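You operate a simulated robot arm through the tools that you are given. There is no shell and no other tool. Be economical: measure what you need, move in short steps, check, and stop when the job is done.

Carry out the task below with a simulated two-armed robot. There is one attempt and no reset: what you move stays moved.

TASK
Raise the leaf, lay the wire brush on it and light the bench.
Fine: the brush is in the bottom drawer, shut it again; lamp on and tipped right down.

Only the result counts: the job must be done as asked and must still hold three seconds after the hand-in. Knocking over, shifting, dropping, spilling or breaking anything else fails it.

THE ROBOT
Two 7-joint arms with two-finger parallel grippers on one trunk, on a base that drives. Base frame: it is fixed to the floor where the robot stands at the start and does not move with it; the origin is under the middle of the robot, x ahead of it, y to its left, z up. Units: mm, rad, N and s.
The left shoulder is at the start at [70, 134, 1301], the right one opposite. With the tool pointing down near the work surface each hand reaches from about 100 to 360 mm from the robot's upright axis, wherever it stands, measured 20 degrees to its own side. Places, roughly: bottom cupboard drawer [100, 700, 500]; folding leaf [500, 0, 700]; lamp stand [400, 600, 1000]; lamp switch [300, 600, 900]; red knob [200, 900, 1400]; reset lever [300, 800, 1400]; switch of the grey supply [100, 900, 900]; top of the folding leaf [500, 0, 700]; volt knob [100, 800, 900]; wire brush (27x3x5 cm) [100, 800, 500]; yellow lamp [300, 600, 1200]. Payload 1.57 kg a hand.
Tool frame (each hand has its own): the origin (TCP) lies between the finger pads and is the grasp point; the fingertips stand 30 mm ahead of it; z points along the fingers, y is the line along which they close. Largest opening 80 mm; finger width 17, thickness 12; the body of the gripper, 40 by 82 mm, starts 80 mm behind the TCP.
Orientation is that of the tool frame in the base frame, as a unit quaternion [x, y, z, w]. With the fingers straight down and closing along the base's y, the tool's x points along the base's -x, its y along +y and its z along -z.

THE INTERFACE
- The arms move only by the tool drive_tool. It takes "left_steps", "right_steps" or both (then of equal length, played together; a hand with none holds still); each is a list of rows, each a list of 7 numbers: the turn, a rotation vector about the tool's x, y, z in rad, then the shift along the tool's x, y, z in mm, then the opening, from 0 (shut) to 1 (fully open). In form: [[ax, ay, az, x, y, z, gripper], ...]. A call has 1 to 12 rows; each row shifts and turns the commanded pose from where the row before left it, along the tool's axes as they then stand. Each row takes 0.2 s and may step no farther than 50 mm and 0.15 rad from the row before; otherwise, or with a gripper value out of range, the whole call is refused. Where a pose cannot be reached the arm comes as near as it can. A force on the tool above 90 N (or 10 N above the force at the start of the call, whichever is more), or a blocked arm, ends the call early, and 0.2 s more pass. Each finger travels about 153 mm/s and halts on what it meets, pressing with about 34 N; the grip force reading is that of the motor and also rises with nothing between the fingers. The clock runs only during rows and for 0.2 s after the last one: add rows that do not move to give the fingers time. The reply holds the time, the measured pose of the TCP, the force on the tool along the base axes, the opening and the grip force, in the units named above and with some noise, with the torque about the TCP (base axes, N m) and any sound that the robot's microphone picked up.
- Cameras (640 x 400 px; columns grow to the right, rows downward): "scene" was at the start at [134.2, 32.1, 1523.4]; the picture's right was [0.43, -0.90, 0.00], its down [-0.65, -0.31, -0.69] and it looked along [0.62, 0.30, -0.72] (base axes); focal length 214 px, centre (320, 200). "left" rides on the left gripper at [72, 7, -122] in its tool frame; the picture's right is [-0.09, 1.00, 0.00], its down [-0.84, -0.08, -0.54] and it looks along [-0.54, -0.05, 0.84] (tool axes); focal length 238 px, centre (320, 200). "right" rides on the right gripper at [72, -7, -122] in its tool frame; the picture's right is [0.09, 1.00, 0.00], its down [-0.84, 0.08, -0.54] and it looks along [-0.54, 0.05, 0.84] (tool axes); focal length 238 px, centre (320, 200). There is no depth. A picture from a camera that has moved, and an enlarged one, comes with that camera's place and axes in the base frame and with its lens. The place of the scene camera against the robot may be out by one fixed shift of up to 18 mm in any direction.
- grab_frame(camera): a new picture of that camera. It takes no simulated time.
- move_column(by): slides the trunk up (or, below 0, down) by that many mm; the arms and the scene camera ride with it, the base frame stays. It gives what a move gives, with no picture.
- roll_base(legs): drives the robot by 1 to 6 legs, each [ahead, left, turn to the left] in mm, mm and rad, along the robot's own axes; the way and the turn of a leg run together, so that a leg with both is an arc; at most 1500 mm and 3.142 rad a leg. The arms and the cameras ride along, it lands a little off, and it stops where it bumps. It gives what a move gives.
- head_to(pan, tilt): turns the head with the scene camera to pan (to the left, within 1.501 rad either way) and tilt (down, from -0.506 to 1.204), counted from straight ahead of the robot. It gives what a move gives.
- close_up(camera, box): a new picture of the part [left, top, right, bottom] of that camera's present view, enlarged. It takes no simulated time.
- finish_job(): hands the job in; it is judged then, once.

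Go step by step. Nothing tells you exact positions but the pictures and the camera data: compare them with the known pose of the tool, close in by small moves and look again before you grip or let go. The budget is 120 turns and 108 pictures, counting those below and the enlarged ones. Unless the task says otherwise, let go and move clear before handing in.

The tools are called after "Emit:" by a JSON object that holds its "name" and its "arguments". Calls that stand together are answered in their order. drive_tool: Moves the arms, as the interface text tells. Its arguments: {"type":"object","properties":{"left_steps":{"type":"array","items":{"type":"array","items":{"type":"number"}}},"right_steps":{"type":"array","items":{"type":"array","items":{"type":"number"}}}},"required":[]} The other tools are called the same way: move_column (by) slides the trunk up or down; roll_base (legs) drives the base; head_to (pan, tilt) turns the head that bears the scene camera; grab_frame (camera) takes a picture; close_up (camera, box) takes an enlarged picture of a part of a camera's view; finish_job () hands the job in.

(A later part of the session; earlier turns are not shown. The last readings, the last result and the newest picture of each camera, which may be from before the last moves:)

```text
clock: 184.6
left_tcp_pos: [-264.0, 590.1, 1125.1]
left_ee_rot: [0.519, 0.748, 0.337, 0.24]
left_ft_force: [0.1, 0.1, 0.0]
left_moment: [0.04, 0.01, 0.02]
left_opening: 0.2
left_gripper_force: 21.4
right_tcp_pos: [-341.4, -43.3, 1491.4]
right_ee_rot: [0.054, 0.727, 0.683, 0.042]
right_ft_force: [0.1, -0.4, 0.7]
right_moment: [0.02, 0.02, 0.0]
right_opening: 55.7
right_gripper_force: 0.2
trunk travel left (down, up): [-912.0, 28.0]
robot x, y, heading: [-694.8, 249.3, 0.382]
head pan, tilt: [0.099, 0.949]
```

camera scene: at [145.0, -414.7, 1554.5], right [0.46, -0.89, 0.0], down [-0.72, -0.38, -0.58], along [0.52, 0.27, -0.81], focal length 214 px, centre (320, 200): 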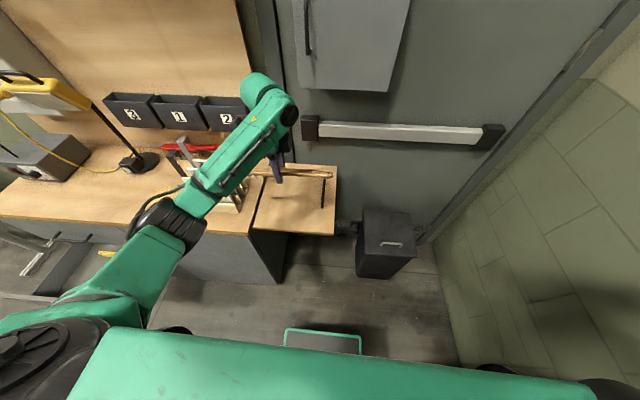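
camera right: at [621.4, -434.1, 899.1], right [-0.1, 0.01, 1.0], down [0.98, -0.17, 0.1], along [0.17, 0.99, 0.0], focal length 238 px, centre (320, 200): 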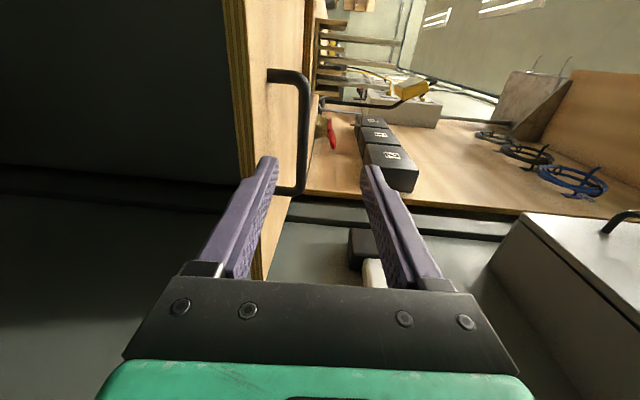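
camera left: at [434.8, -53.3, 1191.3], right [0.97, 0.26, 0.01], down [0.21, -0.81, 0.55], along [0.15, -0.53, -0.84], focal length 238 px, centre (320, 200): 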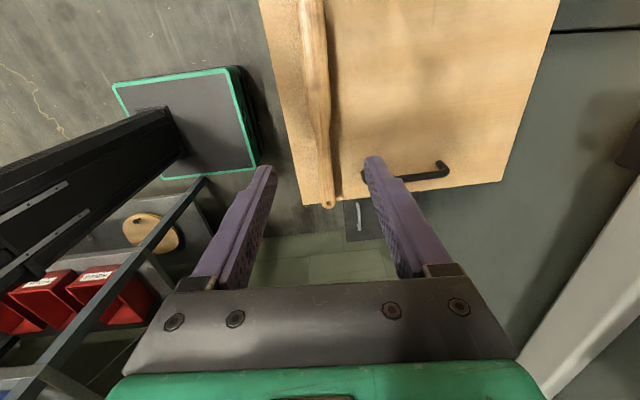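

The hand is tilted so the tips lead. I'll shift left of the handle, lower to z≈500 and push the drawer in with the base.

Emit:
{"name": "roll_base", "arguments": {"legs": [[-10, 110, 0]]}}

Emit:
{"name": "move_column", "arguments": {"by": -620}}

Emit:
{"name": "roll_base", "arguments": {"legs": [[280, 0, 0], [25, 0, 0]]}}

Emit:
{"name": "head_to", "arguments": {"pan": 0.15, "tilt": 0.6}}

Emit:
{"name": "grab_frame", "arguments": {"camera": "scene"}}

```text
clock: 185.8
left_tcp_pos: [-313.9, 684.7, 1124.2]
left_ee_rot: [0.52, 0.748, 0.338, 0.238]
left_ft_force: [0.0, 0.4, 0.0]
left_moment: [0.01, 0.03, 0.03]
left_opening: 0.1
left_gripper_force: 21.4
right_tcp_pos: [-389.7, 52.0, 1492.1]
right_ee_rot: [0.054, 0.726, 0.685, 0.041]
right_ft_force: [-0.9, -0.3, -0.3]
right_moment: [0.03, -0.01, 0.01]
right_opening: 55.9
right_gripper_force: 0.1
trunk travel left (down, up): [-912.0, 28.0]
robot x, y, heading: [-746.0, 346.5, 0.38]
head pan, tilt: [0.099, 0.949]
```

```text
refused: -620 is not a number from -400 to 400
```

```text
clock: 188.2
left_tcp_pos: [-36.8, 800.6, 1128.2]
left_ee_rot: [0.518, 0.747, 0.34, 0.242]
left_ft_force: [0.0, -1.4, 0.2]
left_moment: [0.01, 0.01, 0.02]
left_opening: 0.2
left_gripper_force: 21.6
right_tcp_pos: [-115.5, 167.0, 1494.9]
right_ee_rot: [0.052, 0.726, 0.685, 0.043]
right_ft_force: [-0.8, -1.0, 0.8]
right_moment: [-0.02, 0.02, -0.07]
right_opening: 55.9
right_gripper_force: 0.0
trunk travel left (down, up): [-912.0, 28.0]
robot x, y, heading: [-465.9, 456.0, 0.381]
head pan, tilt: [0.099, 0.949]
```

```text
clock: 189.0
left_tcp_pos: [-30.4, 802.2, 1124.5]
left_ee_rot: [0.519, 0.748, 0.338, 0.24]
left_ft_force: [0.5, -0.4, -0.2]
left_moment: [-0.02, 0.0, -0.01]
left_opening: 0.0
left_gripper_force: 21.6
right_tcp_pos: [-107.6, 170.8, 1492.2]
right_ee_rot: [0.053, 0.726, 0.684, 0.041]
right_ft_force: [-0.2, 0.8, 0.3]
right_moment: [-0.03, 0.01, 0.0]
right_opening: 56.0
right_gripper_force: 0.1
trunk travel left (down, up): [-912.0, 28.0]
robot x, y, heading: [-461.8, 464.2, 0.381]
head pan, tilt: [0.15, 0.6]
```

```text
6 pictures are left
camera scene: at [-328.0, 521.2, 1577.9], right [0.51, -0.86, 0.0], down [-0.49, -0.29, -0.82], along [0.71, 0.42, -0.57], focal length 214 px, centre (320, 200)
```

scene: 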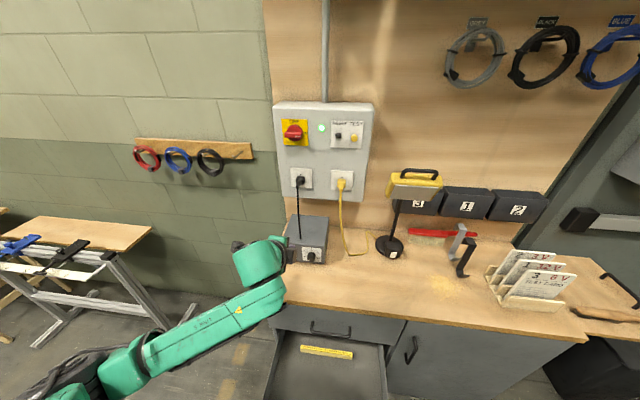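

The column step was refused (limit 400), so the hand just passed high over the drawer, touching nothing. Backing up, lowering in two steps, then pushing.

Emit:
{"name": "roll_base", "arguments": {"legs": [[-305, 0, 0]]}}

Emit:
{"name": "move_column", "arguments": {"by": -320}}

Emit:
{"name": "move_column", "arguments": {"by": -300}}

```text
clock: 191.1
left_tcp_pos: [-312.0, 688.8, 1122.9]
left_ee_rot: [0.519, 0.75, 0.335, 0.238]
left_ft_force: [-0.8, -0.2, 0.4]
left_moment: [-0.03, 0.0, -0.05]
left_opening: 0.0
left_gripper_force: 21.3
right_tcp_pos: [-387.3, 58.4, 1491.7]
right_ee_rot: [0.054, 0.727, 0.684, 0.04]
right_ft_force: [0.2, 0.3, 0.0]
right_moment: [0.01, -0.03, -0.01]
right_opening: 56.3
right_gripper_force: 0.0
trunk travel left (down, up): [-912.0, 28.0]
robot x, y, heading: [-742.8, 345.7, 0.384]
head pan, tilt: [0.15, 0.6]
```

```text
clock: 194.2
left_tcp_pos: [-315.2, 688.9, 804.6]
left_ee_rot: [0.519, 0.748, 0.337, 0.238]
left_ft_force: [0.0, -0.6, 0.4]
left_moment: [-0.02, 0.02, 0.04]
left_opening: 0.0
left_gripper_force: 20.9
right_tcp_pos: [-391.5, 57.3, 1172.0]
right_ee_rot: [0.053, 0.727, 0.684, 0.04]
right_ft_force: [-0.3, -0.7, -0.5]
right_moment: [0.01, -0.01, -0.01]
right_opening: 55.9
right_gripper_force: 0.1
trunk travel left (down, up): [-592.0, 348.0]
robot x, y, heading: [-745.3, 346.6, 0.388]
head pan, tilt: [0.15, 0.6]
```

```text
clock: 197.2
left_tcp_pos: [-315.0, 688.7, 503.3]
left_ee_rot: [0.518, 0.749, 0.337, 0.239]
left_ft_force: [-0.1, -0.5, -0.8]
left_moment: [-0.01, 0.0, 0.0]
left_opening: 0.0
left_gripper_force: 20.9
right_tcp_pos: [-389.9, 57.0, 872.3]
right_ee_rot: [0.053, 0.726, 0.684, 0.04]
right_ft_force: [0.8, -0.1, 0.3]
right_moment: [0.01, -0.03, 0.01]
right_opening: 56.0
right_gripper_force: 0.0
trunk travel left (down, up): [-292.0, 648.0]
robot x, y, heading: [-743.8, 345.0, 0.385]
head pan, tilt: [0.15, 0.6]
```

Emit:
{"name": "roll_base", "arguments": {"legs": [[265, 0, 0]]}}

Emit:
{"name": "roll_base", "arguments": {"legs": [[35, 0, 0]]}}

Emit:
{"name": "close_up", "arguments": {"camera": "scene", "box": [160, 200, 480, 400]}}

```text
clock: 199.1
left_tcp_pos: [-70.5, 788.2, 504.6]
left_ee_rot: [0.517, 0.749, 0.337, 0.239]
left_ft_force: [0.0, 1.0, -1.0]
left_moment: [0.02, -0.01, -0.02]
left_opening: 0.0
left_gripper_force: 21.4
right_tcp_pos: [-145.4, 156.2, 872.3]
right_ee_rot: [0.053, 0.726, 0.684, 0.04]
right_ft_force: [0.4, -0.5, 0.4]
right_moment: [0.0, -0.02, 0.02]
right_opening: 56.0
right_gripper_force: 0.2
trunk travel left (down, up): [-292.0, 648.0]
robot x, y, heading: [-501.4, 445.1, 0.383]
head pan, tilt: [0.15, 0.6]
```

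```text
clock: 200.0
left_tcp_pos: [-50.9, 796.4, 505.6]
left_ee_rot: [0.518, 0.75, 0.336, 0.237]
left_ft_force: [-12.1, -4.1, 6.5]
left_moment: [0.03, 0.03, 0.12]
left_opening: 0.0
left_gripper_force: 21.4
right_tcp_pos: [-122.1, 166.9, 871.9]
right_ee_rot: [0.051, 0.726, 0.684, 0.04]
right_ft_force: [0.2, 0.3, -0.7]
right_moment: [-0.01, 0.01, 0.01]
right_opening: 55.9
right_gripper_force: 0.1
trunk travel left (down, up): [-292.0, 648.0]
robot x, y, heading: [-476.8, 457.7, 0.388]
head pan, tilt: [0.15, 0.6]
stopped in leg 1: the force on the tool passed its limit at 102 N (the readings are from after the stop); the commanded pose is now the measured one
```

```text
2.00 times, centred on (320, 300) of scene
camera zoom: at [-344.0, 516.2, 958.2], right [0.51, -0.86, 0.0], down [-0.48, -0.29, -0.83], along [0.71, 0.42, -0.56], focal length 429 px, centre (320, 0)
```

zoom: 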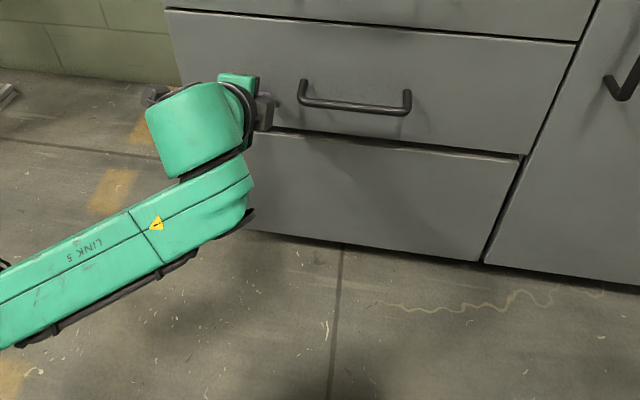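

The drawer is shut. For the lamp: I place the rocker switch at about (306, 562, 911) and the lamp head near (317, 559, 1213). Backing off, raising, and positioning the closed fingertips before the switch.

Emit:
{"name": "roll_base", "arguments": {"legs": [[-80, 0, 0]]}}

Emit:
{"name": "move_column", "arguments": {"by": 300}}

Emit:
{"name": "move_column", "arguments": {"by": 260}}

Emit:
{"name": "roll_base", "arguments": {"legs": [[0, -352, 0], [235, 0, 0]]}}

Emit:
{"name": "head_to", "arguments": {"pan": 0.25, "tilt": 0.6}}

Emit:
{"name": "grab_frame", "arguments": {"camera": "scene"}}

```text
clock: 201.1
left_tcp_pos: [-124.3, 766.7, 503.7]
left_ee_rot: [0.518, 0.75, 0.336, 0.237]
left_ft_force: [-0.2, 0.5, 0.5]
left_moment: [0.07, -0.01, 0.01]
left_opening: 0.0
left_gripper_force: 20.4
right_tcp_pos: [-193.3, 136.8, 873.1]
right_ee_rot: [0.052, 0.727, 0.683, 0.038]
right_ft_force: [0.1, 0.2, -0.5]
right_moment: [0.01, 0.02, 0.0]
right_opening: 56.1
right_gripper_force: 0.2
trunk travel left (down, up): [-292.0, 648.0]
robot x, y, heading: [-552.6, 424.9, 0.388]
head pan, tilt: [0.15, 0.6]
```

```text
clock: 204.1
left_tcp_pos: [-124.1, 766.4, 803.5]
left_ee_rot: [0.519, 0.751, 0.335, 0.236]
left_ft_force: [0.1, 0.7, -0.8]
left_moment: [-0.03, -0.03, 0.01]
left_opening: 0.0
left_gripper_force: 21.0
right_tcp_pos: [-192.8, 137.8, 1171.2]
right_ee_rot: [0.052, 0.727, 0.684, 0.039]
right_ft_force: [0.1, 0.0, 0.7]
right_moment: [0.0, 0.02, 0.03]
right_opening: 56.0
right_gripper_force: 0.0
trunk travel left (down, up): [-592.0, 348.0]
robot x, y, heading: [-549.0, 425.4, 0.387]
head pan, tilt: [0.15, 0.6]
```

```text
clock: 206.8
left_tcp_pos: [-123.8, 766.5, 1062.9]
left_ee_rot: [0.519, 0.75, 0.335, 0.236]
left_ft_force: [-0.5, -0.4, -0.4]
left_moment: [0.0, -0.03, -0.03]
left_opening: 0.0
left_gripper_force: 21.2
right_tcp_pos: [-193.9, 136.2, 1432.0]
right_ee_rot: [0.053, 0.727, 0.683, 0.039]
right_ft_force: [0.1, -0.8, -0.6]
right_moment: [0.0, 0.02, 0.0]
right_opening: 55.8
right_gripper_force: 0.0
trunk travel left (down, up): [-852.0, 88.0]
robot x, y, heading: [-551.4, 427.0, 0.384]
head pan, tilt: [0.15, 0.6]
```

```text
clock: 210.4
left_tcp_pos: [226.8, 525.8, 1065.4]
left_ee_rot: [0.518, 0.75, 0.336, 0.236]
left_ft_force: [-0.4, 0.2, 0.0]
left_moment: [-0.02, -0.01, -0.01]
left_opening: 0.1
left_gripper_force: 21.6
right_tcp_pos: [155.5, -102.1, 1432.0]
right_ee_rot: [0.051, 0.728, 0.683, 0.04]
right_ft_force: [0.3, 0.4, 0.1]
right_moment: [-0.01, 0.02, -0.01]
right_opening: 56.2
right_gripper_force: 0.1
trunk travel left (down, up): [-852.0, 88.0]
robot x, y, heading: [-196.6, 185.0, 0.391]
head pan, tilt: [0.15, 0.6]
```

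```text
clock: 211.1
left_tcp_pos: [227.7, 528.2, 1064.4]
left_ee_rot: [0.518, 0.751, 0.335, 0.236]
left_ft_force: [0.9, 1.2, 0.5]
left_moment: [0.02, 0.0, -0.01]
left_opening: 0.3
left_gripper_force: 21.5
right_tcp_pos: [158.4, -100.8, 1431.9]
right_ee_rot: [0.053, 0.727, 0.683, 0.039]
right_ft_force: [0.3, 0.3, 0.4]
right_moment: [-0.01, -0.03, -0.01]
right_opening: 55.9
right_gripper_force: 0.1
trunk travel left (down, up): [-852.0, 88.0]
robot x, y, heading: [-195.1, 186.4, 0.389]
head pan, tilt: [0.25, 0.6]
```

```text
4 pictures are left
camera scene: at [-69.0, 255.3, 1517.9], right [0.6, -0.8, 0.0], down [-0.45, -0.34, -0.82], along [0.66, 0.49, -0.57], focal length 214 px, centre (320, 200)
```

scene: 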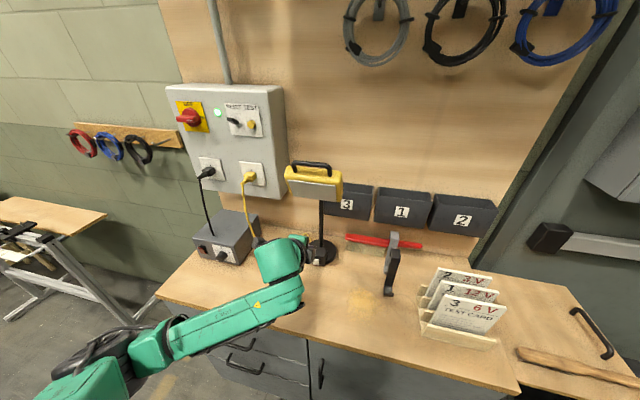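

The fingertips are beside the switch. One close-up of the lamp to see its head and rocker.

Emit:
{"name": "close_up", "arguments": {"camera": "scene", "box": [262, 148, 362, 278]}}

```text
3.08 times, centred on (312, 213) of scene
camera zoom: at [-69.0, 255.3, 1517.9], right [0.6, -0.8, 0.0], down [-0.45, -0.34, -0.82], along [0.66, 0.49, -0.57], focal length 660 px, centre (345, 160)
```

zoom: 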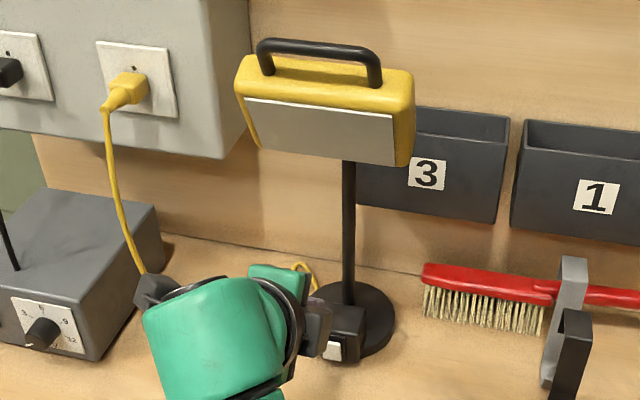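

The lamp head faces forward with its handle on top, and the rocker is on the front of the base box. Lowering to the switch and approaching along the finger direction.

Emit:
{"name": "move_column", "arguments": {"by": -93}}

Emit:
{"name": "drive_tool", "arguments": {"left_steps": [[0, 0, 0, 0, 13, 14.4, 0], [0, 0, 0, 0, 0, 20, 0], [0, 0, 0, 0, 0, 15, 0], [0, 0, 0, 0, 0, 5, 0], [0, 0, 0, 0, 0, 0, 0]]}}

Emit:
{"name": "close_up", "arguments": {"camera": "left", "box": [220, 60, 460, 260]}}

```text
clock: 212.3
left_tcp_pos: [227.6, 528.6, 971.4]
left_ee_rot: [0.517, 0.751, 0.336, 0.237]
left_ft_force: [-0.3, -0.4, 0.2]
left_moment: [-0.02, 0.02, -0.05]
left_opening: 0.1
left_gripper_force: 21.0
right_tcp_pos: [158.2, -101.6, 1339.0]
right_ee_rot: [0.052, 0.727, 0.684, 0.038]
right_ft_force: [0.1, -0.5, -0.4]
right_moment: [-0.01, -0.01, 0.0]
right_opening: 56.1
right_gripper_force: 0.2
trunk travel left (down, up): [-759.0, 181.0]
robot x, y, heading: [-195.6, 186.5, 0.389]
head pan, tilt: [0.25, 0.6]
```

```text
clock: 213.5
left_tcp_pos: [273.0, 545.6, 944.6]
left_ee_rot: [0.518, 0.751, 0.335, 0.235]
left_ft_force: [0.2, 0.5, -0.5]
left_moment: [0.02, 0.01, -0.01]
left_opening: 0.0
left_gripper_force: 21.3
right_tcp_pos: [158.6, -100.4, 1338.2]
right_ee_rot: [0.051, 0.727, 0.684, 0.039]
right_ft_force: [-1.1, -0.2, 1.2]
right_moment: [0.02, -0.02, 0.01]
right_opening: 55.8
right_gripper_force: 0.1
trunk travel left (down, up): [-759.0, 181.0]
robot x, y, heading: [-194.3, 188.5, 0.384]
head pan, tilt: [0.25, 0.6]
```

```text
2.00 times, centred on (340, 160) of left
camera zoom: at [168.4, 583.2, 1029.4], right [0.65, 0.15, 0.75], down [-0.13, -0.94, 0.31], along [0.75, -0.3, -0.59], focal length 477 px, centre (280, 280)
```

zoom: 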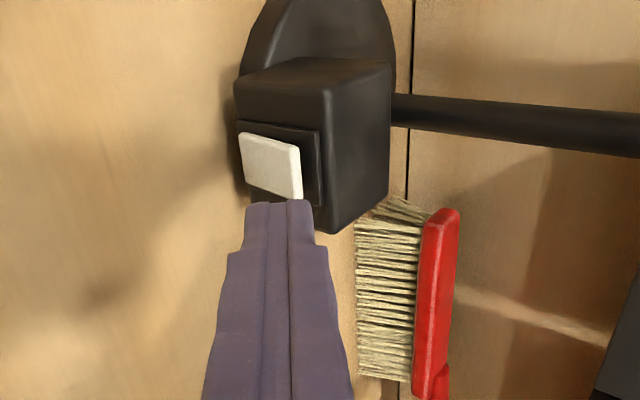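

The switch's rocker is on the box's front, and I need about 7 mm more to the left. Shifting and advancing in small steps.

Emit:
{"name": "drive_tool", "arguments": {"left_steps": [[0, 0, 0, 7, 0, 0, 0], [0, 0, 0, 0, 0, 10, 0], [0, 0, 0, 0, 0, 4, 0], [0, 0, 0, 0, 0, 0, 0]]}}

Emit:
{"name": "drive_tool", "arguments": {"left_steps": [[0, 0, 0, 0, 0, 3, 0], [0, 0, 0, 0, 0, 0, 0]]}}

Emit:
{"name": "drive_tool", "arguments": {"left_steps": [[0, 0, 0, 0, 0, 3, 0], [0, 0, 0, 0, 0, 0, 0]]}}

```text
clock: 214.5
left_tcp_pos: [281.8, 555.3, 935.3]
left_ee_rot: [0.518, 0.75, 0.335, 0.237]
left_ft_force: [0.1, -0.6, 0.4]
left_moment: [-0.01, -0.02, -0.01]
left_opening: 0.0
left_gripper_force: 21.0
right_tcp_pos: [156.7, -101.3, 1339.4]
right_ee_rot: [0.052, 0.727, 0.683, 0.04]
right_ft_force: [0.3, 0.4, 0.9]
right_moment: [0.01, -0.02, 0.0]
right_opening: 56.1
right_gripper_force: 0.0
trunk travel left (down, up): [-759.0, 181.0]
robot x, y, heading: [-198.0, 188.6, 0.391]
head pan, tilt: [0.25, 0.6]
```

```text
clock: 215.1
left_tcp_pos: [283.9, 556.0, 933.4]
left_ee_rot: [0.518, 0.751, 0.335, 0.236]
left_ft_force: [-1.8, -0.6, 2.0]
left_moment: [0.02, 0.01, 0.05]
left_opening: 0.0
left_gripper_force: 21.6
right_tcp_pos: [157.2, -101.3, 1338.3]
right_ee_rot: [0.052, 0.727, 0.683, 0.039]
right_ft_force: [-1.2, -0.1, 0.6]
right_moment: [-0.02, 0.02, 0.01]
right_opening: 55.8
right_gripper_force: 0.0
trunk travel left (down, up): [-759.0, 181.0]
robot x, y, heading: [-200.8, 184.4, 0.389]
head pan, tilt: [0.25, 0.6]
```

```text
clock: 215.7
left_tcp_pos: [284.4, 555.5, 933.8]
left_ee_rot: [0.517, 0.75, 0.337, 0.237]
left_ft_force: [-4.6, 0.1, 8.6]
left_moment: [0.11, -0.11, 0.02]
left_opening: 0.5
left_gripper_force: 21.4
right_tcp_pos: [154.0, -103.8, 1339.4]
right_ee_rot: [0.051, 0.727, 0.684, 0.039]
right_ft_force: [-0.3, -0.6, 0.1]
right_moment: [0.0, -0.02, 0.01]
right_opening: 55.7
right_gripper_force: 0.1
trunk travel left (down, up): [-759.0, 181.0]
robot x, y, heading: [-196.8, 190.8, 0.391]
head pan, tilt: [0.25, 0.6]
```

Contact is mostly on the rocker's top edge. I'll back off, drop 10 mm and push horizontally.

Emit:
{"name": "drive_tool", "arguments": {"left_steps": [[0, 0, 0, 0, -5.4, -5.9, 0], [0, 0, 0, 0, -7.4, 6.7, 0], [0, 0, 0, 0, 4, 4.4, 0], [0, 0, 0, 0, 0, 0, 0]]}}

Emit:
{"name": "drive_tool", "arguments": {"left_steps": [[0, 0, 0, 0, 2.7, 3, 0], [0, 0, 0, 0, 0, 0, 0]]}}

Emit:
{"name": "drive_tool", "arguments": {"left_steps": [[0, 0, 0, 0, 2, 2.2, 0], [0, 0, 0, 0, 0, 0, 0]]}}

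```text
clock: 216.7
left_tcp_pos: [282.8, 555.8, 920.1]
left_ee_rot: [0.518, 0.751, 0.334, 0.236]
left_ft_force: [-0.7, -0.5, 0.0]
left_moment: [-0.03, 0.01, 0.0]
left_opening: 0.1
left_gripper_force: 21.6
right_tcp_pos: [157.6, -102.5, 1338.6]
right_ee_rot: [0.051, 0.728, 0.683, 0.039]
right_ft_force: [-0.2, 0.2, 0.5]
right_moment: [-0.01, 0.01, -0.02]
right_opening: 55.7
right_gripper_force: 0.0
trunk travel left (down, up): [-759.0, 181.0]
robot x, y, heading: [-196.6, 182.1, 0.383]
head pan, tilt: [0.25, 0.6]
```

```text
clock: 217.3
left_tcp_pos: [282.5, 555.6, 921.0]
left_ee_rot: [0.519, 0.751, 0.334, 0.235]
left_ft_force: [-16.0, -7.1, -5.5]
left_moment: [-0.19, 0.35, 0.11]
left_opening: 0.0
left_gripper_force: 21.3
right_tcp_pos: [155.1, -102.1, 1339.7]
right_ee_rot: [0.051, 0.727, 0.684, 0.039]
right_ft_force: [0.3, -0.6, -0.1]
right_moment: [-0.04, -0.02, 0.02]
right_opening: 56.0
right_gripper_force: 0.0
trunk travel left (down, up): [-759.0, 181.0]
robot x, y, heading: [-197.1, 189.6, 0.387]
head pan, tilt: [0.25, 0.6]
```

```text
clock: 217.9
left_tcp_pos: [283.9, 555.7, 921.3]
left_ee_rot: [0.519, 0.751, 0.335, 0.235]
left_ft_force: [-31.6, -14.2, -13.2]
left_moment: [-0.4, 0.74, 0.22]
left_opening: 0.1
left_gripper_force: 21.7
right_tcp_pos: [150.6, -102.8, 1340.0]
right_ee_rot: [0.049, 0.726, 0.685, 0.041]
right_ft_force: [-0.2, -0.2, 0.4]
right_moment: [0.02, 0.01, -0.01]
right_opening: 56.2
right_gripper_force: 0.0
trunk travel left (down, up): [-759.0, 181.0]
robot x, y, heading: [-201.3, 185.3, 0.39]
head pan, tilt: [0.25, 0.6]
```

No click on the upper half at 34 N. Retreating and pressing lower on the rocker.

Emit:
{"name": "drive_tool", "arguments": {"left_steps": [[0, 0, 0, 0, -6, -6.6, 0], [0, 0, 0, 0, -9.6, 8.7, 0], [0, 0, 0, 0, 3.3, 3.7, 0], [0, 0, 0, 0, 0, 0, 0]]}}

Emit:
{"name": "drive_tool", "arguments": {"left_steps": [[0, 0, 0, 0, 2.7, 3, 0], [0, 0, 0, 0, 0, 0, 0]]}}

Emit:
{"name": "drive_tool", "arguments": {"left_steps": [[0, 0, 0, 0, 2, 2.2, 0], [0, 0, 0, 0, 0, 0, 0]]}}

```text
clock: 218.9
left_tcp_pos: [283.6, 555.0, 913.4]
left_ee_rot: [0.517, 0.749, 0.339, 0.239]
left_ft_force: [-18.0, -7.1, 7.7]
left_moment: [0.04, 0.04, 0.11]
left_opening: 0.0
left_gripper_force: 21.1
right_tcp_pos: [151.9, -105.9, 1340.5]
right_ee_rot: [0.049, 0.726, 0.684, 0.041]
right_ft_force: [-0.3, -0.9, -1.5]
right_moment: [0.03, 0.0, 0.0]
right_opening: 56.1
right_gripper_force: 0.0
trunk travel left (down, up): [-759.0, 181.0]
robot x, y, heading: [-197.3, 185.3, 0.39]
head pan, tilt: [0.25, 0.6]
```

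```text
clock: 219.5
left_tcp_pos: [282.4, 555.9, 912.5]
left_ee_rot: [0.518, 0.75, 0.337, 0.237]
left_ft_force: [-31.6, -12.5, 8.4]
left_moment: [-0.06, 0.16, 0.24]
left_opening: 0.0
left_gripper_force: 21.4
right_tcp_pos: [146.7, -107.2, 1340.9]
right_ee_rot: [0.049, 0.725, 0.685, 0.041]
right_ft_force: [-0.2, 0.4, 0.6]
right_moment: [0.05, 0.06, 0.01]
right_opening: 56.4
right_gripper_force: 0.1
trunk travel left (down, up): [-759.0, 181.0]
robot x, y, heading: [-201.6, 185.4, 0.392]
head pan, tilt: [0.25, 0.6]
```

```text
clock: 220.1
left_tcp_pos: [284.2, 555.4, 911.6]
left_ee_rot: [0.519, 0.749, 0.338, 0.236]
left_ft_force: [-46.1, -18.6, -0.1]
left_moment: [-0.23, 0.52, 0.34]
left_opening: 0.1
left_gripper_force: 21.1
right_tcp_pos: [145.1, -106.4, 1341.0]
right_ee_rot: [0.048, 0.725, 0.686, 0.042]
right_ft_force: [0.4, 0.0, -0.3]
right_moment: [0.06, 0.02, -0.02]
right_opening: 56.0
right_gripper_force: 0.0
trunk travel left (down, up): [-759.0, 181.0]
robot x, y, heading: [-199.7, 184.1, 0.393]
head pan, tilt: [0.25, 0.6]
```

No sound either way, but I pressed both halves firmly and the stand did not move. Now the head: I'll back off, raise, and set the closed fingers level to push the head's lower front edge back, tipping it down.

Emit:
{"name": "roll_base", "arguments": {"legs": [[-130, 0, 0]]}}

Emit:
{"name": "move_column", "arguments": {"by": 178}}

Emit:
{"name": "drive_tool", "arguments": {"left_steps": [[-0.146, 0, 0, 0, 0, 0, 0], [-0.146, 0, 0, 0, 0, 0, 0], [-0.146, 0, 0, 0, 0, 0, 0], [-0.146, 0, 0, 0, 0, 0, 0], [-0.146, 0, 0, 0, 0, 0, 0], [0, 0, 0, 10, 36, 0, 0], [0, 0, 0, 10, 36, 0, 0], [0, 0, 0, 0, 36, 0, 0], [0, 0, 0, 0, 0, 0, 0]]}}

```text
clock: 221.4
left_tcp_pos: [172.7, 511.4, 907.9]
left_ee_rot: [0.518, 0.751, 0.336, 0.236]
left_ft_force: [0.5, -0.2, 0.2]
left_moment: [-0.03, -0.02, -0.03]
left_opening: 0.0
left_gripper_force: 20.9
right_tcp_pos: [38.5, -148.6, 1338.9]
right_ee_rot: [0.051, 0.727, 0.684, 0.038]
right_ft_force: [-0.4, 0.0, 0.1]
right_moment: [0.0, 0.01, -0.02]
right_opening: 56.2
right_gripper_force: 0.1
trunk travel left (down, up): [-759.0, 181.0]
robot x, y, heading: [-319.5, 137.0, 0.393]
head pan, tilt: [0.25, 0.6]
```

```text
clock: 223.4
left_tcp_pos: [172.1, 511.1, 1085.7]
left_ee_rot: [0.517, 0.752, 0.336, 0.235]
left_ft_force: [-0.4, -0.3, -1.0]
left_moment: [0.03, -0.02, 0.03]
left_opening: 0.0
left_gripper_force: 21.6
right_tcp_pos: [39.3, -151.1, 1516.2]
right_ee_rot: [0.051, 0.727, 0.683, 0.038]
right_ft_force: [0.3, -0.2, -0.9]
right_moment: [0.03, 0.0, -0.03]
right_opening: 56.2
right_gripper_force: 0.0
trunk travel left (down, up): [-937.0, 3.0]
robot x, y, heading: [-317.6, 137.9, 0.393]
head pan, tilt: [0.25, 0.6]
```

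```text
clock: 225.4
left_tcp_pos: [164.0, 532.6, 1193.8]
left_ee_rot: [0.398, 0.582, 0.581, 0.405]
left_ft_force: [-0.1, 1.0, -0.1]
left_moment: [0.02, 0.0, 0.03]
left_opening: 0.1
left_gripper_force: 21.2
right_tcp_pos: [39.1, -149.0, 1516.8]
right_ee_rot: [0.051, 0.727, 0.684, 0.039]
right_ft_force: [0.4, -0.2, 0.0]
right_moment: [-0.02, 0.02, 0.01]
right_opening: 56.0
right_gripper_force: 0.1
trunk travel left (down, up): [-937.0, 3.0]
robot x, y, heading: [-317.5, 135.1, 0.39]
head pan, tilt: [0.25, 0.6]
```

Fingers level at z≈1194, about 80 mm in front of the head. One close-up to check light and alignment.

Emit:
{"name": "close_up", "arguments": {"camera": "scene", "box": [265, 150, 385, 270]}}

```text
3.33 times, centred on (325, 210) of scene
camera zoom: at [-189.1, 206.9, 1602.8], right [0.6, -0.8, 0.0], down [-0.45, -0.34, -0.82], along [0.66, 0.49, -0.57], focal length 715 px, centre (303, 167)
```

zoom: 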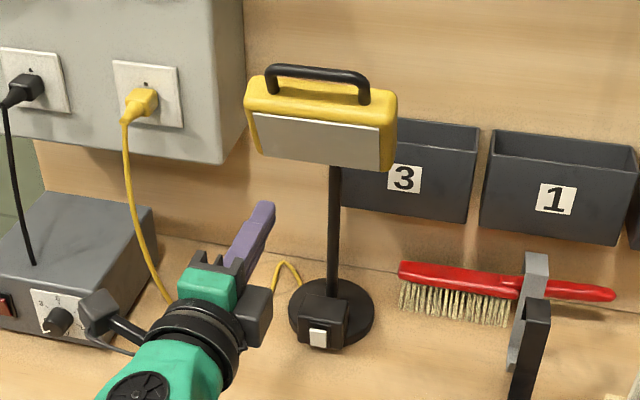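

The lamp isn't lit yet; my last press was on the lower half, so "on" is probably the upper half. First I'll tip the head while I'm here: advance and push its lower edge in short strokes.

Emit:
{"name": "roll_base", "arguments": {"legs": [[72, 0, 0]]}}

Emit:
{"name": "drive_tool", "arguments": {"left_steps": [[0, 0, 0, 0, 0, 8, 0], [0, 0, 0, 0, 0, 8, 0], [0, 0, 0, 0, 0, 0, 0]]}}

Emit:
{"name": "drive_tool", "arguments": {"left_steps": [[0, 0, 0, 0, 0, 8, 0], [0, 0, 0, 0, 0, 8, 0], [0, 0, 0, 0, 0, 0, 0]]}}

```text
clock: 226.4
left_tcp_pos: [223.6, 555.8, 1198.9]
left_ee_rot: [0.398, 0.579, 0.584, 0.406]
left_ft_force: [-1.6, 0.5, -0.3]
left_moment: [0.04, 0.03, 0.05]
left_opening: 0.2
left_gripper_force: 21.4
right_tcp_pos: [93.9, -126.2, 1518.4]
right_ee_rot: [0.048, 0.725, 0.686, 0.041]
right_ft_force: [-1.6, -0.6, 0.2]
right_moment: [-0.01, 0.01, -0.12]
right_opening: 56.0
right_gripper_force: 0.0
trunk travel left (down, up): [-937.0, 3.0]
robot x, y, heading: [-250.5, 166.9, 0.391]
head pan, tilt: [0.25, 0.6]
```

```text
clock: 227.2
left_tcp_pos: [246.2, 564.4, 1193.3]
left_ee_rot: [0.399, 0.582, 0.582, 0.404]
left_ft_force: [0.4, 0.0, 0.0]
left_moment: [-0.01, 0.04, -0.02]
left_opening: 0.0
left_gripper_force: 21.5
right_tcp_pos: [106.2, -122.7, 1517.1]
right_ee_rot: [0.052, 0.727, 0.684, 0.038]
right_ft_force: [0.2, -0.3, 0.7]
right_moment: [0.0, -0.03, 0.02]
right_opening: 55.9
right_gripper_force: 0.1
trunk travel left (down, up): [-937.0, 3.0]
robot x, y, heading: [-251.7, 165.0, 0.387]
head pan, tilt: [0.25, 0.6]
```

```text
clock: 228.0
left_tcp_pos: [261.2, 569.0, 1193.4]
left_ee_rot: [0.399, 0.582, 0.581, 0.405]
left_ft_force: [-0.1, 0.5, 0.7]
left_moment: [0.02, -0.02, -0.01]
left_opening: 0.1
left_gripper_force: 20.8
right_tcp_pos: [104.7, -123.5, 1517.2]
right_ee_rot: [0.052, 0.727, 0.684, 0.039]
right_ft_force: [-0.1, -0.9, -0.2]
right_moment: [0.0, -0.02, -0.01]
right_opening: 56.2
right_gripper_force: 0.0
trunk travel left (down, up): [-937.0, 3.0]
robot x, y, heading: [-254.4, 163.5, 0.394]
head pan, tilt: [0.25, 0.6]
```

Emit:
{"name": "drive_tool", "arguments": {"left_steps": [[0, 0, 0, 0, 0, 7, 0], [0, 0, 0, 0, 0, 7, 0], [0, 0, 0, 0, 0, 0, 0]]}}

Emit:
{"name": "drive_tool", "arguments": {"left_steps": [[0, 0, 0, 0, 0, 7, 0], [0, 0, 0, 0, 0, 7, 0], [0, 0, 0, 0, 0, 0, 0]]}}

Emit:
{"name": "drive_tool", "arguments": {"left_steps": [[0, 0, 0, 0, 0, 7, 0], [0, 0, 0, 0, 0, 7, 0], [0, 0, 0, 0, 0, 0, 0]]}}

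```text
clock: 228.8
left_tcp_pos: [262.3, 570.1, 1193.4]
left_ee_rot: [0.399, 0.582, 0.582, 0.405]
left_ft_force: [-43.9, -20.0, -28.3]
left_moment: [-0.24, 0.32, 0.26]
left_opening: 0.0
left_gripper_force: 21.2
right_tcp_pos: [90.2, -127.2, 1518.4]
right_ee_rot: [0.049, 0.725, 0.686, 0.041]
right_ft_force: [-0.2, 0.5, -0.3]
right_moment: [-0.04, -0.01, 0.05]
right_opening: 55.7
right_gripper_force: 0.0
trunk travel left (down, up): [-937.0, 3.0]
robot x, y, heading: [-252.2, 164.3, 0.391]
head pan, tilt: [0.25, 0.6]
```

```text
clock: 229.4
left_tcp_pos: [269.6, 571.9, 1184.5]
left_ee_rot: [0.404, 0.588, 0.575, 0.4]
left_ft_force: [-29.4, -9.2, -16.9]
left_moment: [-0.16, 0.16, 0.17]
left_opening: 0.1
left_gripper_force: 20.8
right_tcp_pos: [89.7, -126.8, 1520.7]
right_ee_rot: [0.048, 0.726, 0.685, 0.041]
right_ft_force: [-0.4, 0.2, -0.4]
right_moment: [0.0, 0.04, -0.04]
right_opening: 56.2
right_gripper_force: 0.1
trunk travel left (down, up): [-937.0, 3.0]
robot x, y, heading: [-250.9, 162.8, 0.387]
head pan, tilt: [0.25, 0.6]
stopped in row 2 (left hand): the force on the tool passed its limit at 94 N (the readings are from after the stop); the commanded pose is now the measured one
```

```text
clock: 230.2
left_tcp_pos: [288.8, 579.7, 1171.6]
left_ee_rot: [0.408, 0.593, 0.57, 0.397]
left_ft_force: [-38.3, -17.0, -45.0]
left_moment: [-0.42, 0.94, -0.02]
left_opening: 0.2
left_gripper_force: 21.0
right_tcp_pos: [97.7, -122.9, 1517.1]
right_ee_rot: [0.049, 0.726, 0.684, 0.04]
right_ft_force: [-0.3, 0.1, -0.1]
right_moment: [0.03, 0.0, -0.03]
right_opening: 55.9
right_gripper_force: 0.1
trunk travel left (down, up): [-937.0, 3.0]
robot x, y, heading: [-253.4, 162.2, 0.398]
head pan, tilt: [0.25, 0.6]
```

The finger slid beneath the head's edge; the hinge is stiff there. I'll withdraw, press the upper half of the switch with level fingers, then use the last picture to see the state.

Emit:
{"name": "drive_tool", "arguments": {"left_steps": [[0, 0, 0, 0, -10, 0, 0], [0, 0, 0, 0, -10, -20, 0], [0, 0, 0, 0, 0, -40, 0], [0, 0, 0, -30, 0, -20, 0], [0, 0, 0, 0, 0, 0, 0]]}}

Emit:
{"name": "move_column", "arguments": {"by": -222}}

Emit:
{"name": "drive_tool", "arguments": {"left_steps": [[0, 0, 0, 0, 0, 20, 0], [0, 0, 0, 0, 0, 20, 0], [0, 0, 0, 0, 0, 10, 0], [0, 0, 0, 0, 0, 0, 0]]}}

```text
clock: 231.4
left_tcp_pos: [233.7, 526.1, 1162.5]
left_ee_rot: [0.405, 0.587, 0.576, 0.4]
left_ft_force: [0.7, -0.3, -1.0]
left_moment: [0.0, 0.02, -0.03]
left_opening: 0.1
left_gripper_force: 21.3
right_tcp_pos: [106.6, -122.6, 1515.9]
right_ee_rot: [0.051, 0.727, 0.684, 0.036]
right_ft_force: [0.7, -0.2, 0.6]
right_moment: [-0.01, 0.04, 0.03]
right_opening: 55.9
right_gripper_force: 0.0
trunk travel left (down, up): [-937.0, 3.0]
robot x, y, heading: [-254.6, 163.9, 0.395]
head pan, tilt: [0.25, 0.6]
```

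```text
clock: 233.8
left_tcp_pos: [230.6, 525.2, 940.8]
left_ee_rot: [0.404, 0.587, 0.576, 0.401]
left_ft_force: [-1.1, -0.6, 0.5]
left_moment: [0.0, 0.01, 0.01]
left_opening: 0.1
left_gripper_force: 21.9
right_tcp_pos: [103.5, -121.4, 1295.6]
right_ee_rot: [0.051, 0.727, 0.684, 0.038]
right_ft_force: [0.1, -0.4, 0.9]
right_moment: [-0.02, 0.01, -0.01]
right_opening: 56.1
right_gripper_force: 0.0
trunk travel left (down, up): [-715.0, 225.0]
robot x, y, heading: [-250.7, 164.5, 0.394]
head pan, tilt: [0.25, 0.6]
```

```text
clock: 234.8
left_tcp_pos: [277.5, 542.8, 939.1]
left_ee_rot: [0.404, 0.588, 0.575, 0.401]
left_ft_force: [0.9, -0.7, 0.5]
left_moment: [0.03, -0.03, 0.0]
left_opening: 0.0
left_gripper_force: 20.8
right_tcp_pos: [104.5, -123.9, 1294.8]
right_ee_rot: [0.051, 0.727, 0.684, 0.039]
right_ft_force: [-0.3, 0.5, -0.6]
right_moment: [0.0, 0.01, 0.05]
right_opening: 56.0
right_gripper_force: 0.1
trunk travel left (down, up): [-715.0, 225.0]
robot x, y, heading: [-250.9, 166.7, 0.394]
head pan, tilt: [0.25, 0.6]
```

Emit:
{"name": "drive_tool", "arguments": {"left_steps": [[0, 0, 0, 0, -9, 0, 0], [0, 0, 0, 0, 0, 6, 0], [0, 0, 0, 0, 0, 0, 0]]}}

Emit:
{"name": "drive_tool", "arguments": {"left_steps": [[0, 0, 0, 0, 0, 4, 0], [0, 0, 0, 0, 0, 0, 0]]}}

Emit:
{"name": "drive_tool", "arguments": {"left_steps": [[0, 0, 0, 0, 0, 4, 0], [0, 0, 0, 0, 0, 0, 0]]}}

Emit:
{"name": "drive_tool", "arguments": {"left_steps": [[0, 0, 0, 0, 0, 3, 0], [0, 0, 0, 0, 0, 0, 0]]}}

```text
clock: 235.6
left_tcp_pos: [282.8, 544.0, 931.1]
left_ee_rot: [0.405, 0.587, 0.575, 0.401]
left_ft_force: [0.6, 0.3, -0.4]
left_moment: [-0.02, 0.05, -0.01]
left_opening: 0.0
left_gripper_force: 21.0
right_tcp_pos: [103.7, -123.8, 1295.8]
right_ee_rot: [0.05, 0.727, 0.684, 0.038]
right_ft_force: [0.7, 0.1, 0.5]
right_moment: [0.0, -0.02, 0.02]
right_opening: 56.0
right_gripper_force: 0.1
trunk travel left (down, up): [-715.0, 225.0]
robot x, y, heading: [-254.3, 163.0, 0.394]
head pan, tilt: [0.25, 0.6]
```

```text
clock: 236.2
left_tcp_pos: [287.6, 546.3, 932.5]
left_ee_rot: [0.403, 0.587, 0.575, 0.402]
left_ft_force: [0.4, -0.4, 0.1]
left_moment: [-0.02, 0.02, -0.02]
left_opening: 0.2
left_gripper_force: 20.7
right_tcp_pos: [104.6, -122.6, 1295.8]
right_ee_rot: [0.05, 0.727, 0.683, 0.038]
right_ft_force: [-0.2, 0.1, 0.1]
right_moment: [0.01, 0.04, 0.0]
right_opening: 56.4
right_gripper_force: 0.2
trunk travel left (down, up): [-715.0, 225.0]
robot x, y, heading: [-250.6, 167.8, 0.396]
head pan, tilt: [0.25, 0.6]
```

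```text
clock: 236.8
left_tcp_pos: [289.7, 547.3, 931.7]
left_ee_rot: [0.404, 0.588, 0.575, 0.401]
left_ft_force: [0.4, 0.4, -0.1]
left_moment: [0.0, 0.01, 0.01]
left_opening: 0.1
left_gripper_force: 21.2
right_tcp_pos: [103.5, -123.3, 1295.1]
right_ee_rot: [0.051, 0.727, 0.683, 0.038]
right_ft_force: [0.3, -0.1, 0.4]
right_moment: [-0.03, -0.01, -0.01]
right_opening: 56.1
right_gripper_force: 0.0
trunk travel left (down, up): [-715.0, 225.0]
robot x, y, heading: [-251.6, 163.4, 0.391]
head pan, tilt: [0.25, 0.6]
```

```text
clock: 237.4
left_tcp_pos: [292.2, 548.1, 932.0]
left_ee_rot: [0.404, 0.587, 0.575, 0.401]
left_ft_force: [-10.1, -4.8, -4.7]
left_moment: [-0.1, 0.18, 0.05]
left_opening: 0.1
left_gripper_force: 21.1
right_tcp_pos: [101.6, -124.4, 1295.4]
right_ee_rot: [0.051, 0.727, 0.684, 0.038]
right_ft_force: [0.7, -0.8, -0.5]
right_moment: [-0.05, -0.03, 0.03]
right_opening: 55.7
right_gripper_force: 0.0
trunk travel left (down, up): [-715.0, 225.0]
robot x, y, heading: [-251.4, 165.1, 0.395]
head pan, tilt: [0.25, 0.6]
```

Contact on the upper part (11 N). Pressing on.

Emit:
{"name": "drive_tool", "arguments": {"left_steps": [[0, 0, 0, 0, 0, 4, 0], [0, 0, 0, 0, 0, 0, 0]]}}

Emit:
{"name": "drive_tool", "arguments": {"left_steps": [[0, 0, 0, 0, 0, 4, 0], [0, 0, 0, 0, 0, 0, 0]]}}

Emit:
{"name": "drive_tool", "arguments": {"left_steps": [[0, 0, 0, 0, 0, -15, 0], [0, 0, 0, 0, 0, -30, 0], [0, 0, 0, 0, 0, -30, 0], [0, 0, 0, 25, 0, -20, 0], [0, 0, 0, 0, 0, 0, 0]]}}

Emit:
{"name": "close_up", "arguments": {"camera": "scene", "box": [250, 90, 400, 240]}}

```text
clock: 238.0
left_tcp_pos: [290.8, 547.9, 931.7]
left_ee_rot: [0.404, 0.586, 0.576, 0.402]
left_ft_force: [-32.7, -14.7, -14.6]
left_moment: [-0.38, 0.63, 0.21]
left_opening: 0.0
left_gripper_force: 21.3
right_tcp_pos: [96.6, -124.9, 1296.0]
right_ee_rot: [0.049, 0.726, 0.685, 0.04]
right_ft_force: [0.6, 0.0, 0.6]
right_moment: [0.0, 0.01, 0.01]
right_opening: 56.2
right_gripper_force: 0.0
trunk travel left (down, up): [-715.0, 225.0]
robot x, y, heading: [-254.6, 166.6, 0.398]
head pan, tilt: [0.25, 0.6]
```

```text
clock: 238.6
left_tcp_pos: [291.9, 548.6, 931.3]
left_ee_rot: [0.404, 0.587, 0.576, 0.402]
left_ft_force: [-52.0, -23.5, -21.6]
left_moment: [-0.62, 1.09, 0.33]
left_opening: 0.0
left_gripper_force: 21.1
right_tcp_pos: [94.2, -126.8, 1296.8]
right_ee_rot: [0.047, 0.726, 0.685, 0.041]
right_ft_force: [0.1, 0.3, -0.1]
right_moment: [0.0, 0.03, 0.0]
right_opening: 55.9
right_gripper_force: 0.1
trunk travel left (down, up): [-715.0, 225.0]
robot x, y, heading: [-251.3, 163.9, 0.393]
head pan, tilt: [0.25, 0.6]
```

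```text
clock: 239.8
left_tcp_pos: [201.3, 541.5, 932.3]
left_ee_rot: [0.404, 0.587, 0.576, 0.4]
left_ft_force: [-0.3, -0.4, 0.5]
left_moment: [0.0, 0.0, 0.01]
left_opening: 0.3
left_gripper_force: 21.4
right_tcp_pos: [102.8, -123.7, 1295.0]
right_ee_rot: [0.051, 0.727, 0.684, 0.038]
right_ft_force: [0.1, 0.6, -1.1]
right_moment: [0.06, 0.02, 0.02]
right_opening: 55.9
right_gripper_force: 0.0
trunk travel left (down, up): [-715.0, 225.0]
robot x, y, heading: [-252.4, 162.9, 0.388]
head pan, tilt: [0.25, 0.6]
```

```text
2.67 times, centred on (325, 165) of scene
camera zoom: at [-123.7, 232.8, 1380.9], right [0.6, -0.8, 0.0], down [-0.45, -0.34, -0.83], along [0.66, 0.49, -0.56], focal length 572 px, centre (307, 293)
```

zoom: 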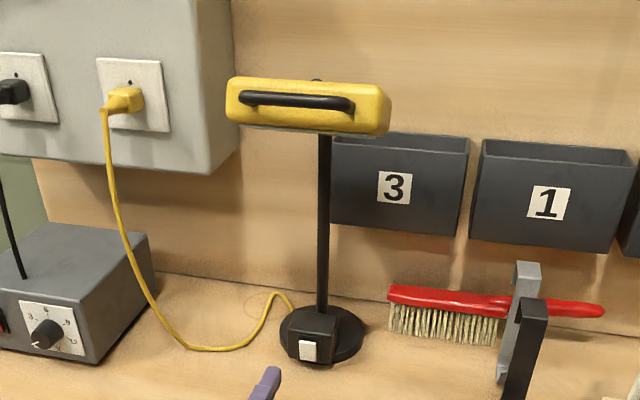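

The head is now fully tipped: its handle faces the front. My last press was too high, because the rocker's centre is at z≈902. I'll probe the rocker's upper half at the right height, watching for travel as it flips.

Emit:
{"name": "drive_tool", "arguments": {"left_steps": [[0, 0, 0, -28, -16, 20, 0], [0, 0, 0, 0, 0, 30, 0], [0, 0, 0, 0, 0, 22, 0], [0, 0, 0, 0, 0, 0, 0]]}}

Emit:
{"name": "drive_tool", "arguments": {"left_steps": [[0, 0, 0, 0, 0, 3, 0], [0, 0, 0, 0, 0, 0, 0]]}}

Emit:
{"name": "drive_tool", "arguments": {"left_steps": [[0, 0, 0, 0, 0, 3, 0], [0, 0, 0, 0, 0, 0, 0]]}}

Emit:
{"name": "drive_tool", "arguments": {"left_steps": [[0, 0, 0, 0, 0, 3, 0], [0, 0, 0, 0, 0, 0, 0]]}}

Emit:
{"name": "drive_tool", "arguments": {"left_steps": [[0, 0, 0, 0, 0, 3, 0], [0, 0, 0, 0, 0, 0, 0]]}}

```text
clock: 241.0
left_tcp_pos: [263.3, 575.8, 902.8]
left_ee_rot: [0.433, 0.575, 0.595, 0.358]
left_ft_force: [-0.1, 1.0, -0.2]
left_moment: [0.0, 0.01, -0.03]
left_opening: 0.0
left_gripper_force: 21.0
right_tcp_pos: [103.6, -121.9, 1295.9]
right_ee_rot: [0.052, 0.727, 0.683, 0.039]
right_ft_force: [0.1, -0.5, -0.5]
right_moment: [0.0, -0.02, 0.0]
right_opening: 55.9
right_gripper_force: 0.2
trunk travel left (down, up): [-715.0, 225.0]
robot x, y, heading: [-253.2, 163.4, 0.388]
head pan, tilt: [0.25, 0.6]
stopped in row 4 (left hand): the arm was blocked; the commanded pose is now the measured one
```

```text
clock: 241.6
left_tcp_pos: [265.6, 576.4, 901.2]
left_ee_rot: [0.435, 0.575, 0.595, 0.356]
left_ft_force: [-0.7, 0.0, -0.1]
left_moment: [0.02, 0.01, -0.01]
left_opening: 0.0
left_gripper_force: 20.9
right_tcp_pos: [103.7, -122.5, 1295.7]
right_ee_rot: [0.051, 0.727, 0.684, 0.038]
right_ft_force: [-0.4, 0.3, -0.4]
right_moment: [-0.05, 0.03, 0.01]
right_opening: 56.0
right_gripper_force: 0.0
trunk travel left (down, up): [-715.0, 225.0]
robot x, y, heading: [-254.6, 162.9, 0.391]
head pan, tilt: [0.25, 0.6]
```

```text
clock: 242.2
left_tcp_pos: [263.3, 576.9, 899.4]
left_ee_rot: [0.436, 0.574, 0.596, 0.354]
left_ft_force: [1.5, -1.2, 2.0]
left_moment: [-0.15, 0.16, 0.13]
left_opening: 0.0
left_gripper_force: 21.5
right_tcp_pos: [102.0, -123.6, 1295.3]
right_ee_rot: [0.05, 0.726, 0.684, 0.038]
right_ft_force: [0.1, 0.0, -0.2]
right_moment: [-0.02, -0.01, 0.0]
right_opening: 56.1
right_gripper_force: 0.0
trunk travel left (down, up): [-715.0, 225.0]
robot x, y, heading: [-253.7, 166.3, 0.393]
head pan, tilt: [0.25, 0.6]
```

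```text
clock: 242.8
left_tcp_pos: [263.7, 577.9, 900.4]
left_ee_rot: [0.436, 0.574, 0.596, 0.354]
left_ft_force: [1.6, -4.2, 6.8]
left_moment: [-0.43, 0.44, 0.35]
left_opening: 0.0
left_gripper_force: 20.9
right_tcp_pos: [98.4, -125.8, 1295.6]
right_ee_rot: [0.049, 0.726, 0.684, 0.039]
right_ft_force: [-0.4, -0.3, 0.1]
right_moment: [0.0, -0.02, -0.01]
right_opening: 56.0
right_gripper_force: 0.0
trunk travel left (down, up): [-715.0, 225.0]
robot x, y, heading: [-252.2, 159.8, 0.39]
head pan, tilt: [0.25, 0.6]
```

```text
clock: 243.4
left_tcp_pos: [265.1, 578.9, 899.3]
left_ee_rot: [0.438, 0.572, 0.598, 0.353]
left_ft_force: [3.5, -7.2, 14.5]
left_moment: [-0.92, 0.84, 0.64]
left_opening: 0.0
left_gripper_force: 21.0
right_tcp_pos: [95.2, -127.9, 1297.5]
right_ee_rot: [0.048, 0.726, 0.685, 0.04]
right_ft_force: [0.6, -0.2, 0.2]
right_moment: [0.0, -0.01, -0.04]
right_opening: 56.1
right_gripper_force: 0.1
trunk travel left (down, up): [-715.0, 225.0]
robot x, y, heading: [-252.0, 162.0, 0.389]
head pan, tilt: [0.25, 0.6]
```

The forearm touched the bench edge with the level hand this low. I'll retreat up and back, and return to the tilted finger pose that worked at the switch.

Emit:
{"name": "drive_tool", "arguments": {"left_steps": [[0, 0, 0, 0, 6, -6, 0], [0, 0, 0, 0, 15, -25, 0], [0, 0, 0, 0, 20, -30, 0], [0, 0, 0, 0, 20, -30, 0], [0, 0, 0, 0, 0, 0, 0]]}}

Emit:
{"name": "move_column", "arguments": {"by": 60}}

```text
clock: 244.6
left_tcp_pos: [194.2, 538.4, 964.6]
left_ee_rot: [0.433, 0.574, 0.594, 0.361]
left_ft_force: [0.1, 0.7, 0.0]
left_moment: [0.01, -0.01, -0.01]
left_opening: 0.1
left_gripper_force: 21.3
right_tcp_pos: [104.3, -123.2, 1294.2]
right_ee_rot: [0.051, 0.727, 0.684, 0.038]
right_ft_force: [0.5, 0.6, -1.0]
right_moment: [0.01, 0.03, -0.02]
right_opening: 55.8
right_gripper_force: 0.1
trunk travel left (down, up): [-715.0, 225.0]
robot x, y, heading: [-251.8, 167.3, 0.389]
head pan, tilt: [0.25, 0.6]
```

```text
clock: 245.6
left_tcp_pos: [194.5, 538.3, 1025.0]
left_ee_rot: [0.433, 0.574, 0.595, 0.358]
left_ft_force: [-0.5, 0.1, 0.5]
left_moment: [0.05, 0.0, -0.02]
left_opening: 0.0
left_gripper_force: 21.7
right_tcp_pos: [103.0, -123.0, 1354.7]
right_ee_rot: [0.05, 0.726, 0.685, 0.038]
right_ft_force: [-0.2, 1.3, 0.0]
right_moment: [0.0, 0.0, -0.02]
right_opening: 55.7
right_gripper_force: 0.0
trunk travel left (down, up): [-775.0, 165.0]
robot x, y, heading: [-252.2, 161.8, 0.387]
head pan, tilt: [0.25, 0.6]
```

Emit:
{"name": "drive_tool", "arguments": {"left_steps": [[0.138, -0.012, -0.02, 0, 0, 0, 0], [0.138, -0.012, -0.02, 0, 0, 0, 0], [0.138, -0.012, -0.02, 0, 0, 0, 0], [0.138, -0.012, -0.02, 0, 0, 0, 0], [0.138, -0.012, -0.02, 0, 0, 0, 0], [0, 0, 0, -28, 0, 0, 0], [0, 0, 0, 0, 0, 0, 0]]}}

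Emit:
{"name": "roll_base", "arguments": {"legs": [[55, 0, 0]]}}

Emit:
{"name": "move_column", "arguments": {"by": -97}}

```text
clock: 247.2
left_tcp_pos: [205.4, 513.7, 1025.5]
left_ee_rot: [0.518, 0.751, 0.333, 0.237]
left_ft_force: [0.4, -0.5, 0.7]
left_moment: [0.0, -0.02, 0.01]
left_opening: 0.1
left_gripper_force: 21.2
right_tcp_pos: [104.0, -123.7, 1355.3]
right_ee_rot: [0.051, 0.727, 0.684, 0.039]
right_ft_force: [0.4, 1.3, -0.3]
right_moment: [-0.01, -0.01, 0.01]
right_opening: 56.3
right_gripper_force: 0.1
trunk travel left (down, up): [-775.0, 165.0]
robot x, y, heading: [-253.1, 164.4, 0.391]
head pan, tilt: [0.25, 0.6]
```

```text
clock: 248.1
left_tcp_pos: [252.3, 531.0, 1027.1]
left_ee_rot: [0.517, 0.751, 0.335, 0.238]
left_ft_force: [-0.8, 0.3, 0.0]
left_moment: [0.02, -0.03, 0.02]
left_opening: 0.2
left_gripper_force: 21.5
right_tcp_pos: [149.3, -104.3, 1355.9]
right_ee_rot: [0.05, 0.726, 0.685, 0.039]
right_ft_force: [-0.2, 0.3, 0.0]
right_moment: [-0.02, 0.02, -0.05]
right_opening: 56.3
right_gripper_force: 0.0
trunk travel left (down, up): [-775.0, 165.0]
robot x, y, heading: [-201.3, 187.0, 0.392]
head pan, tilt: [0.25, 0.6]
```

```text
clock: 249.4
left_tcp_pos: [257.0, 533.7, 928.6]
left_ee_rot: [0.518, 0.751, 0.335, 0.238]
left_ft_force: [0.3, -0.5, -0.7]
left_moment: [-0.01, 0.0, 0.04]
left_opening: 0.1
left_gripper_force: 20.9
right_tcp_pos: [154.8, -102.2, 1258.8]
right_ee_rot: [0.05, 0.727, 0.684, 0.039]
right_ft_force: [-0.1, -0.4, 0.8]
right_moment: [0.06, -0.02, -0.05]
right_opening: 55.9
right_gripper_force: 0.0
trunk travel left (down, up): [-678.0, 262.0]
robot x, y, heading: [-197.7, 183.4, 0.392]
head pan, tilt: [0.25, 0.6]
```

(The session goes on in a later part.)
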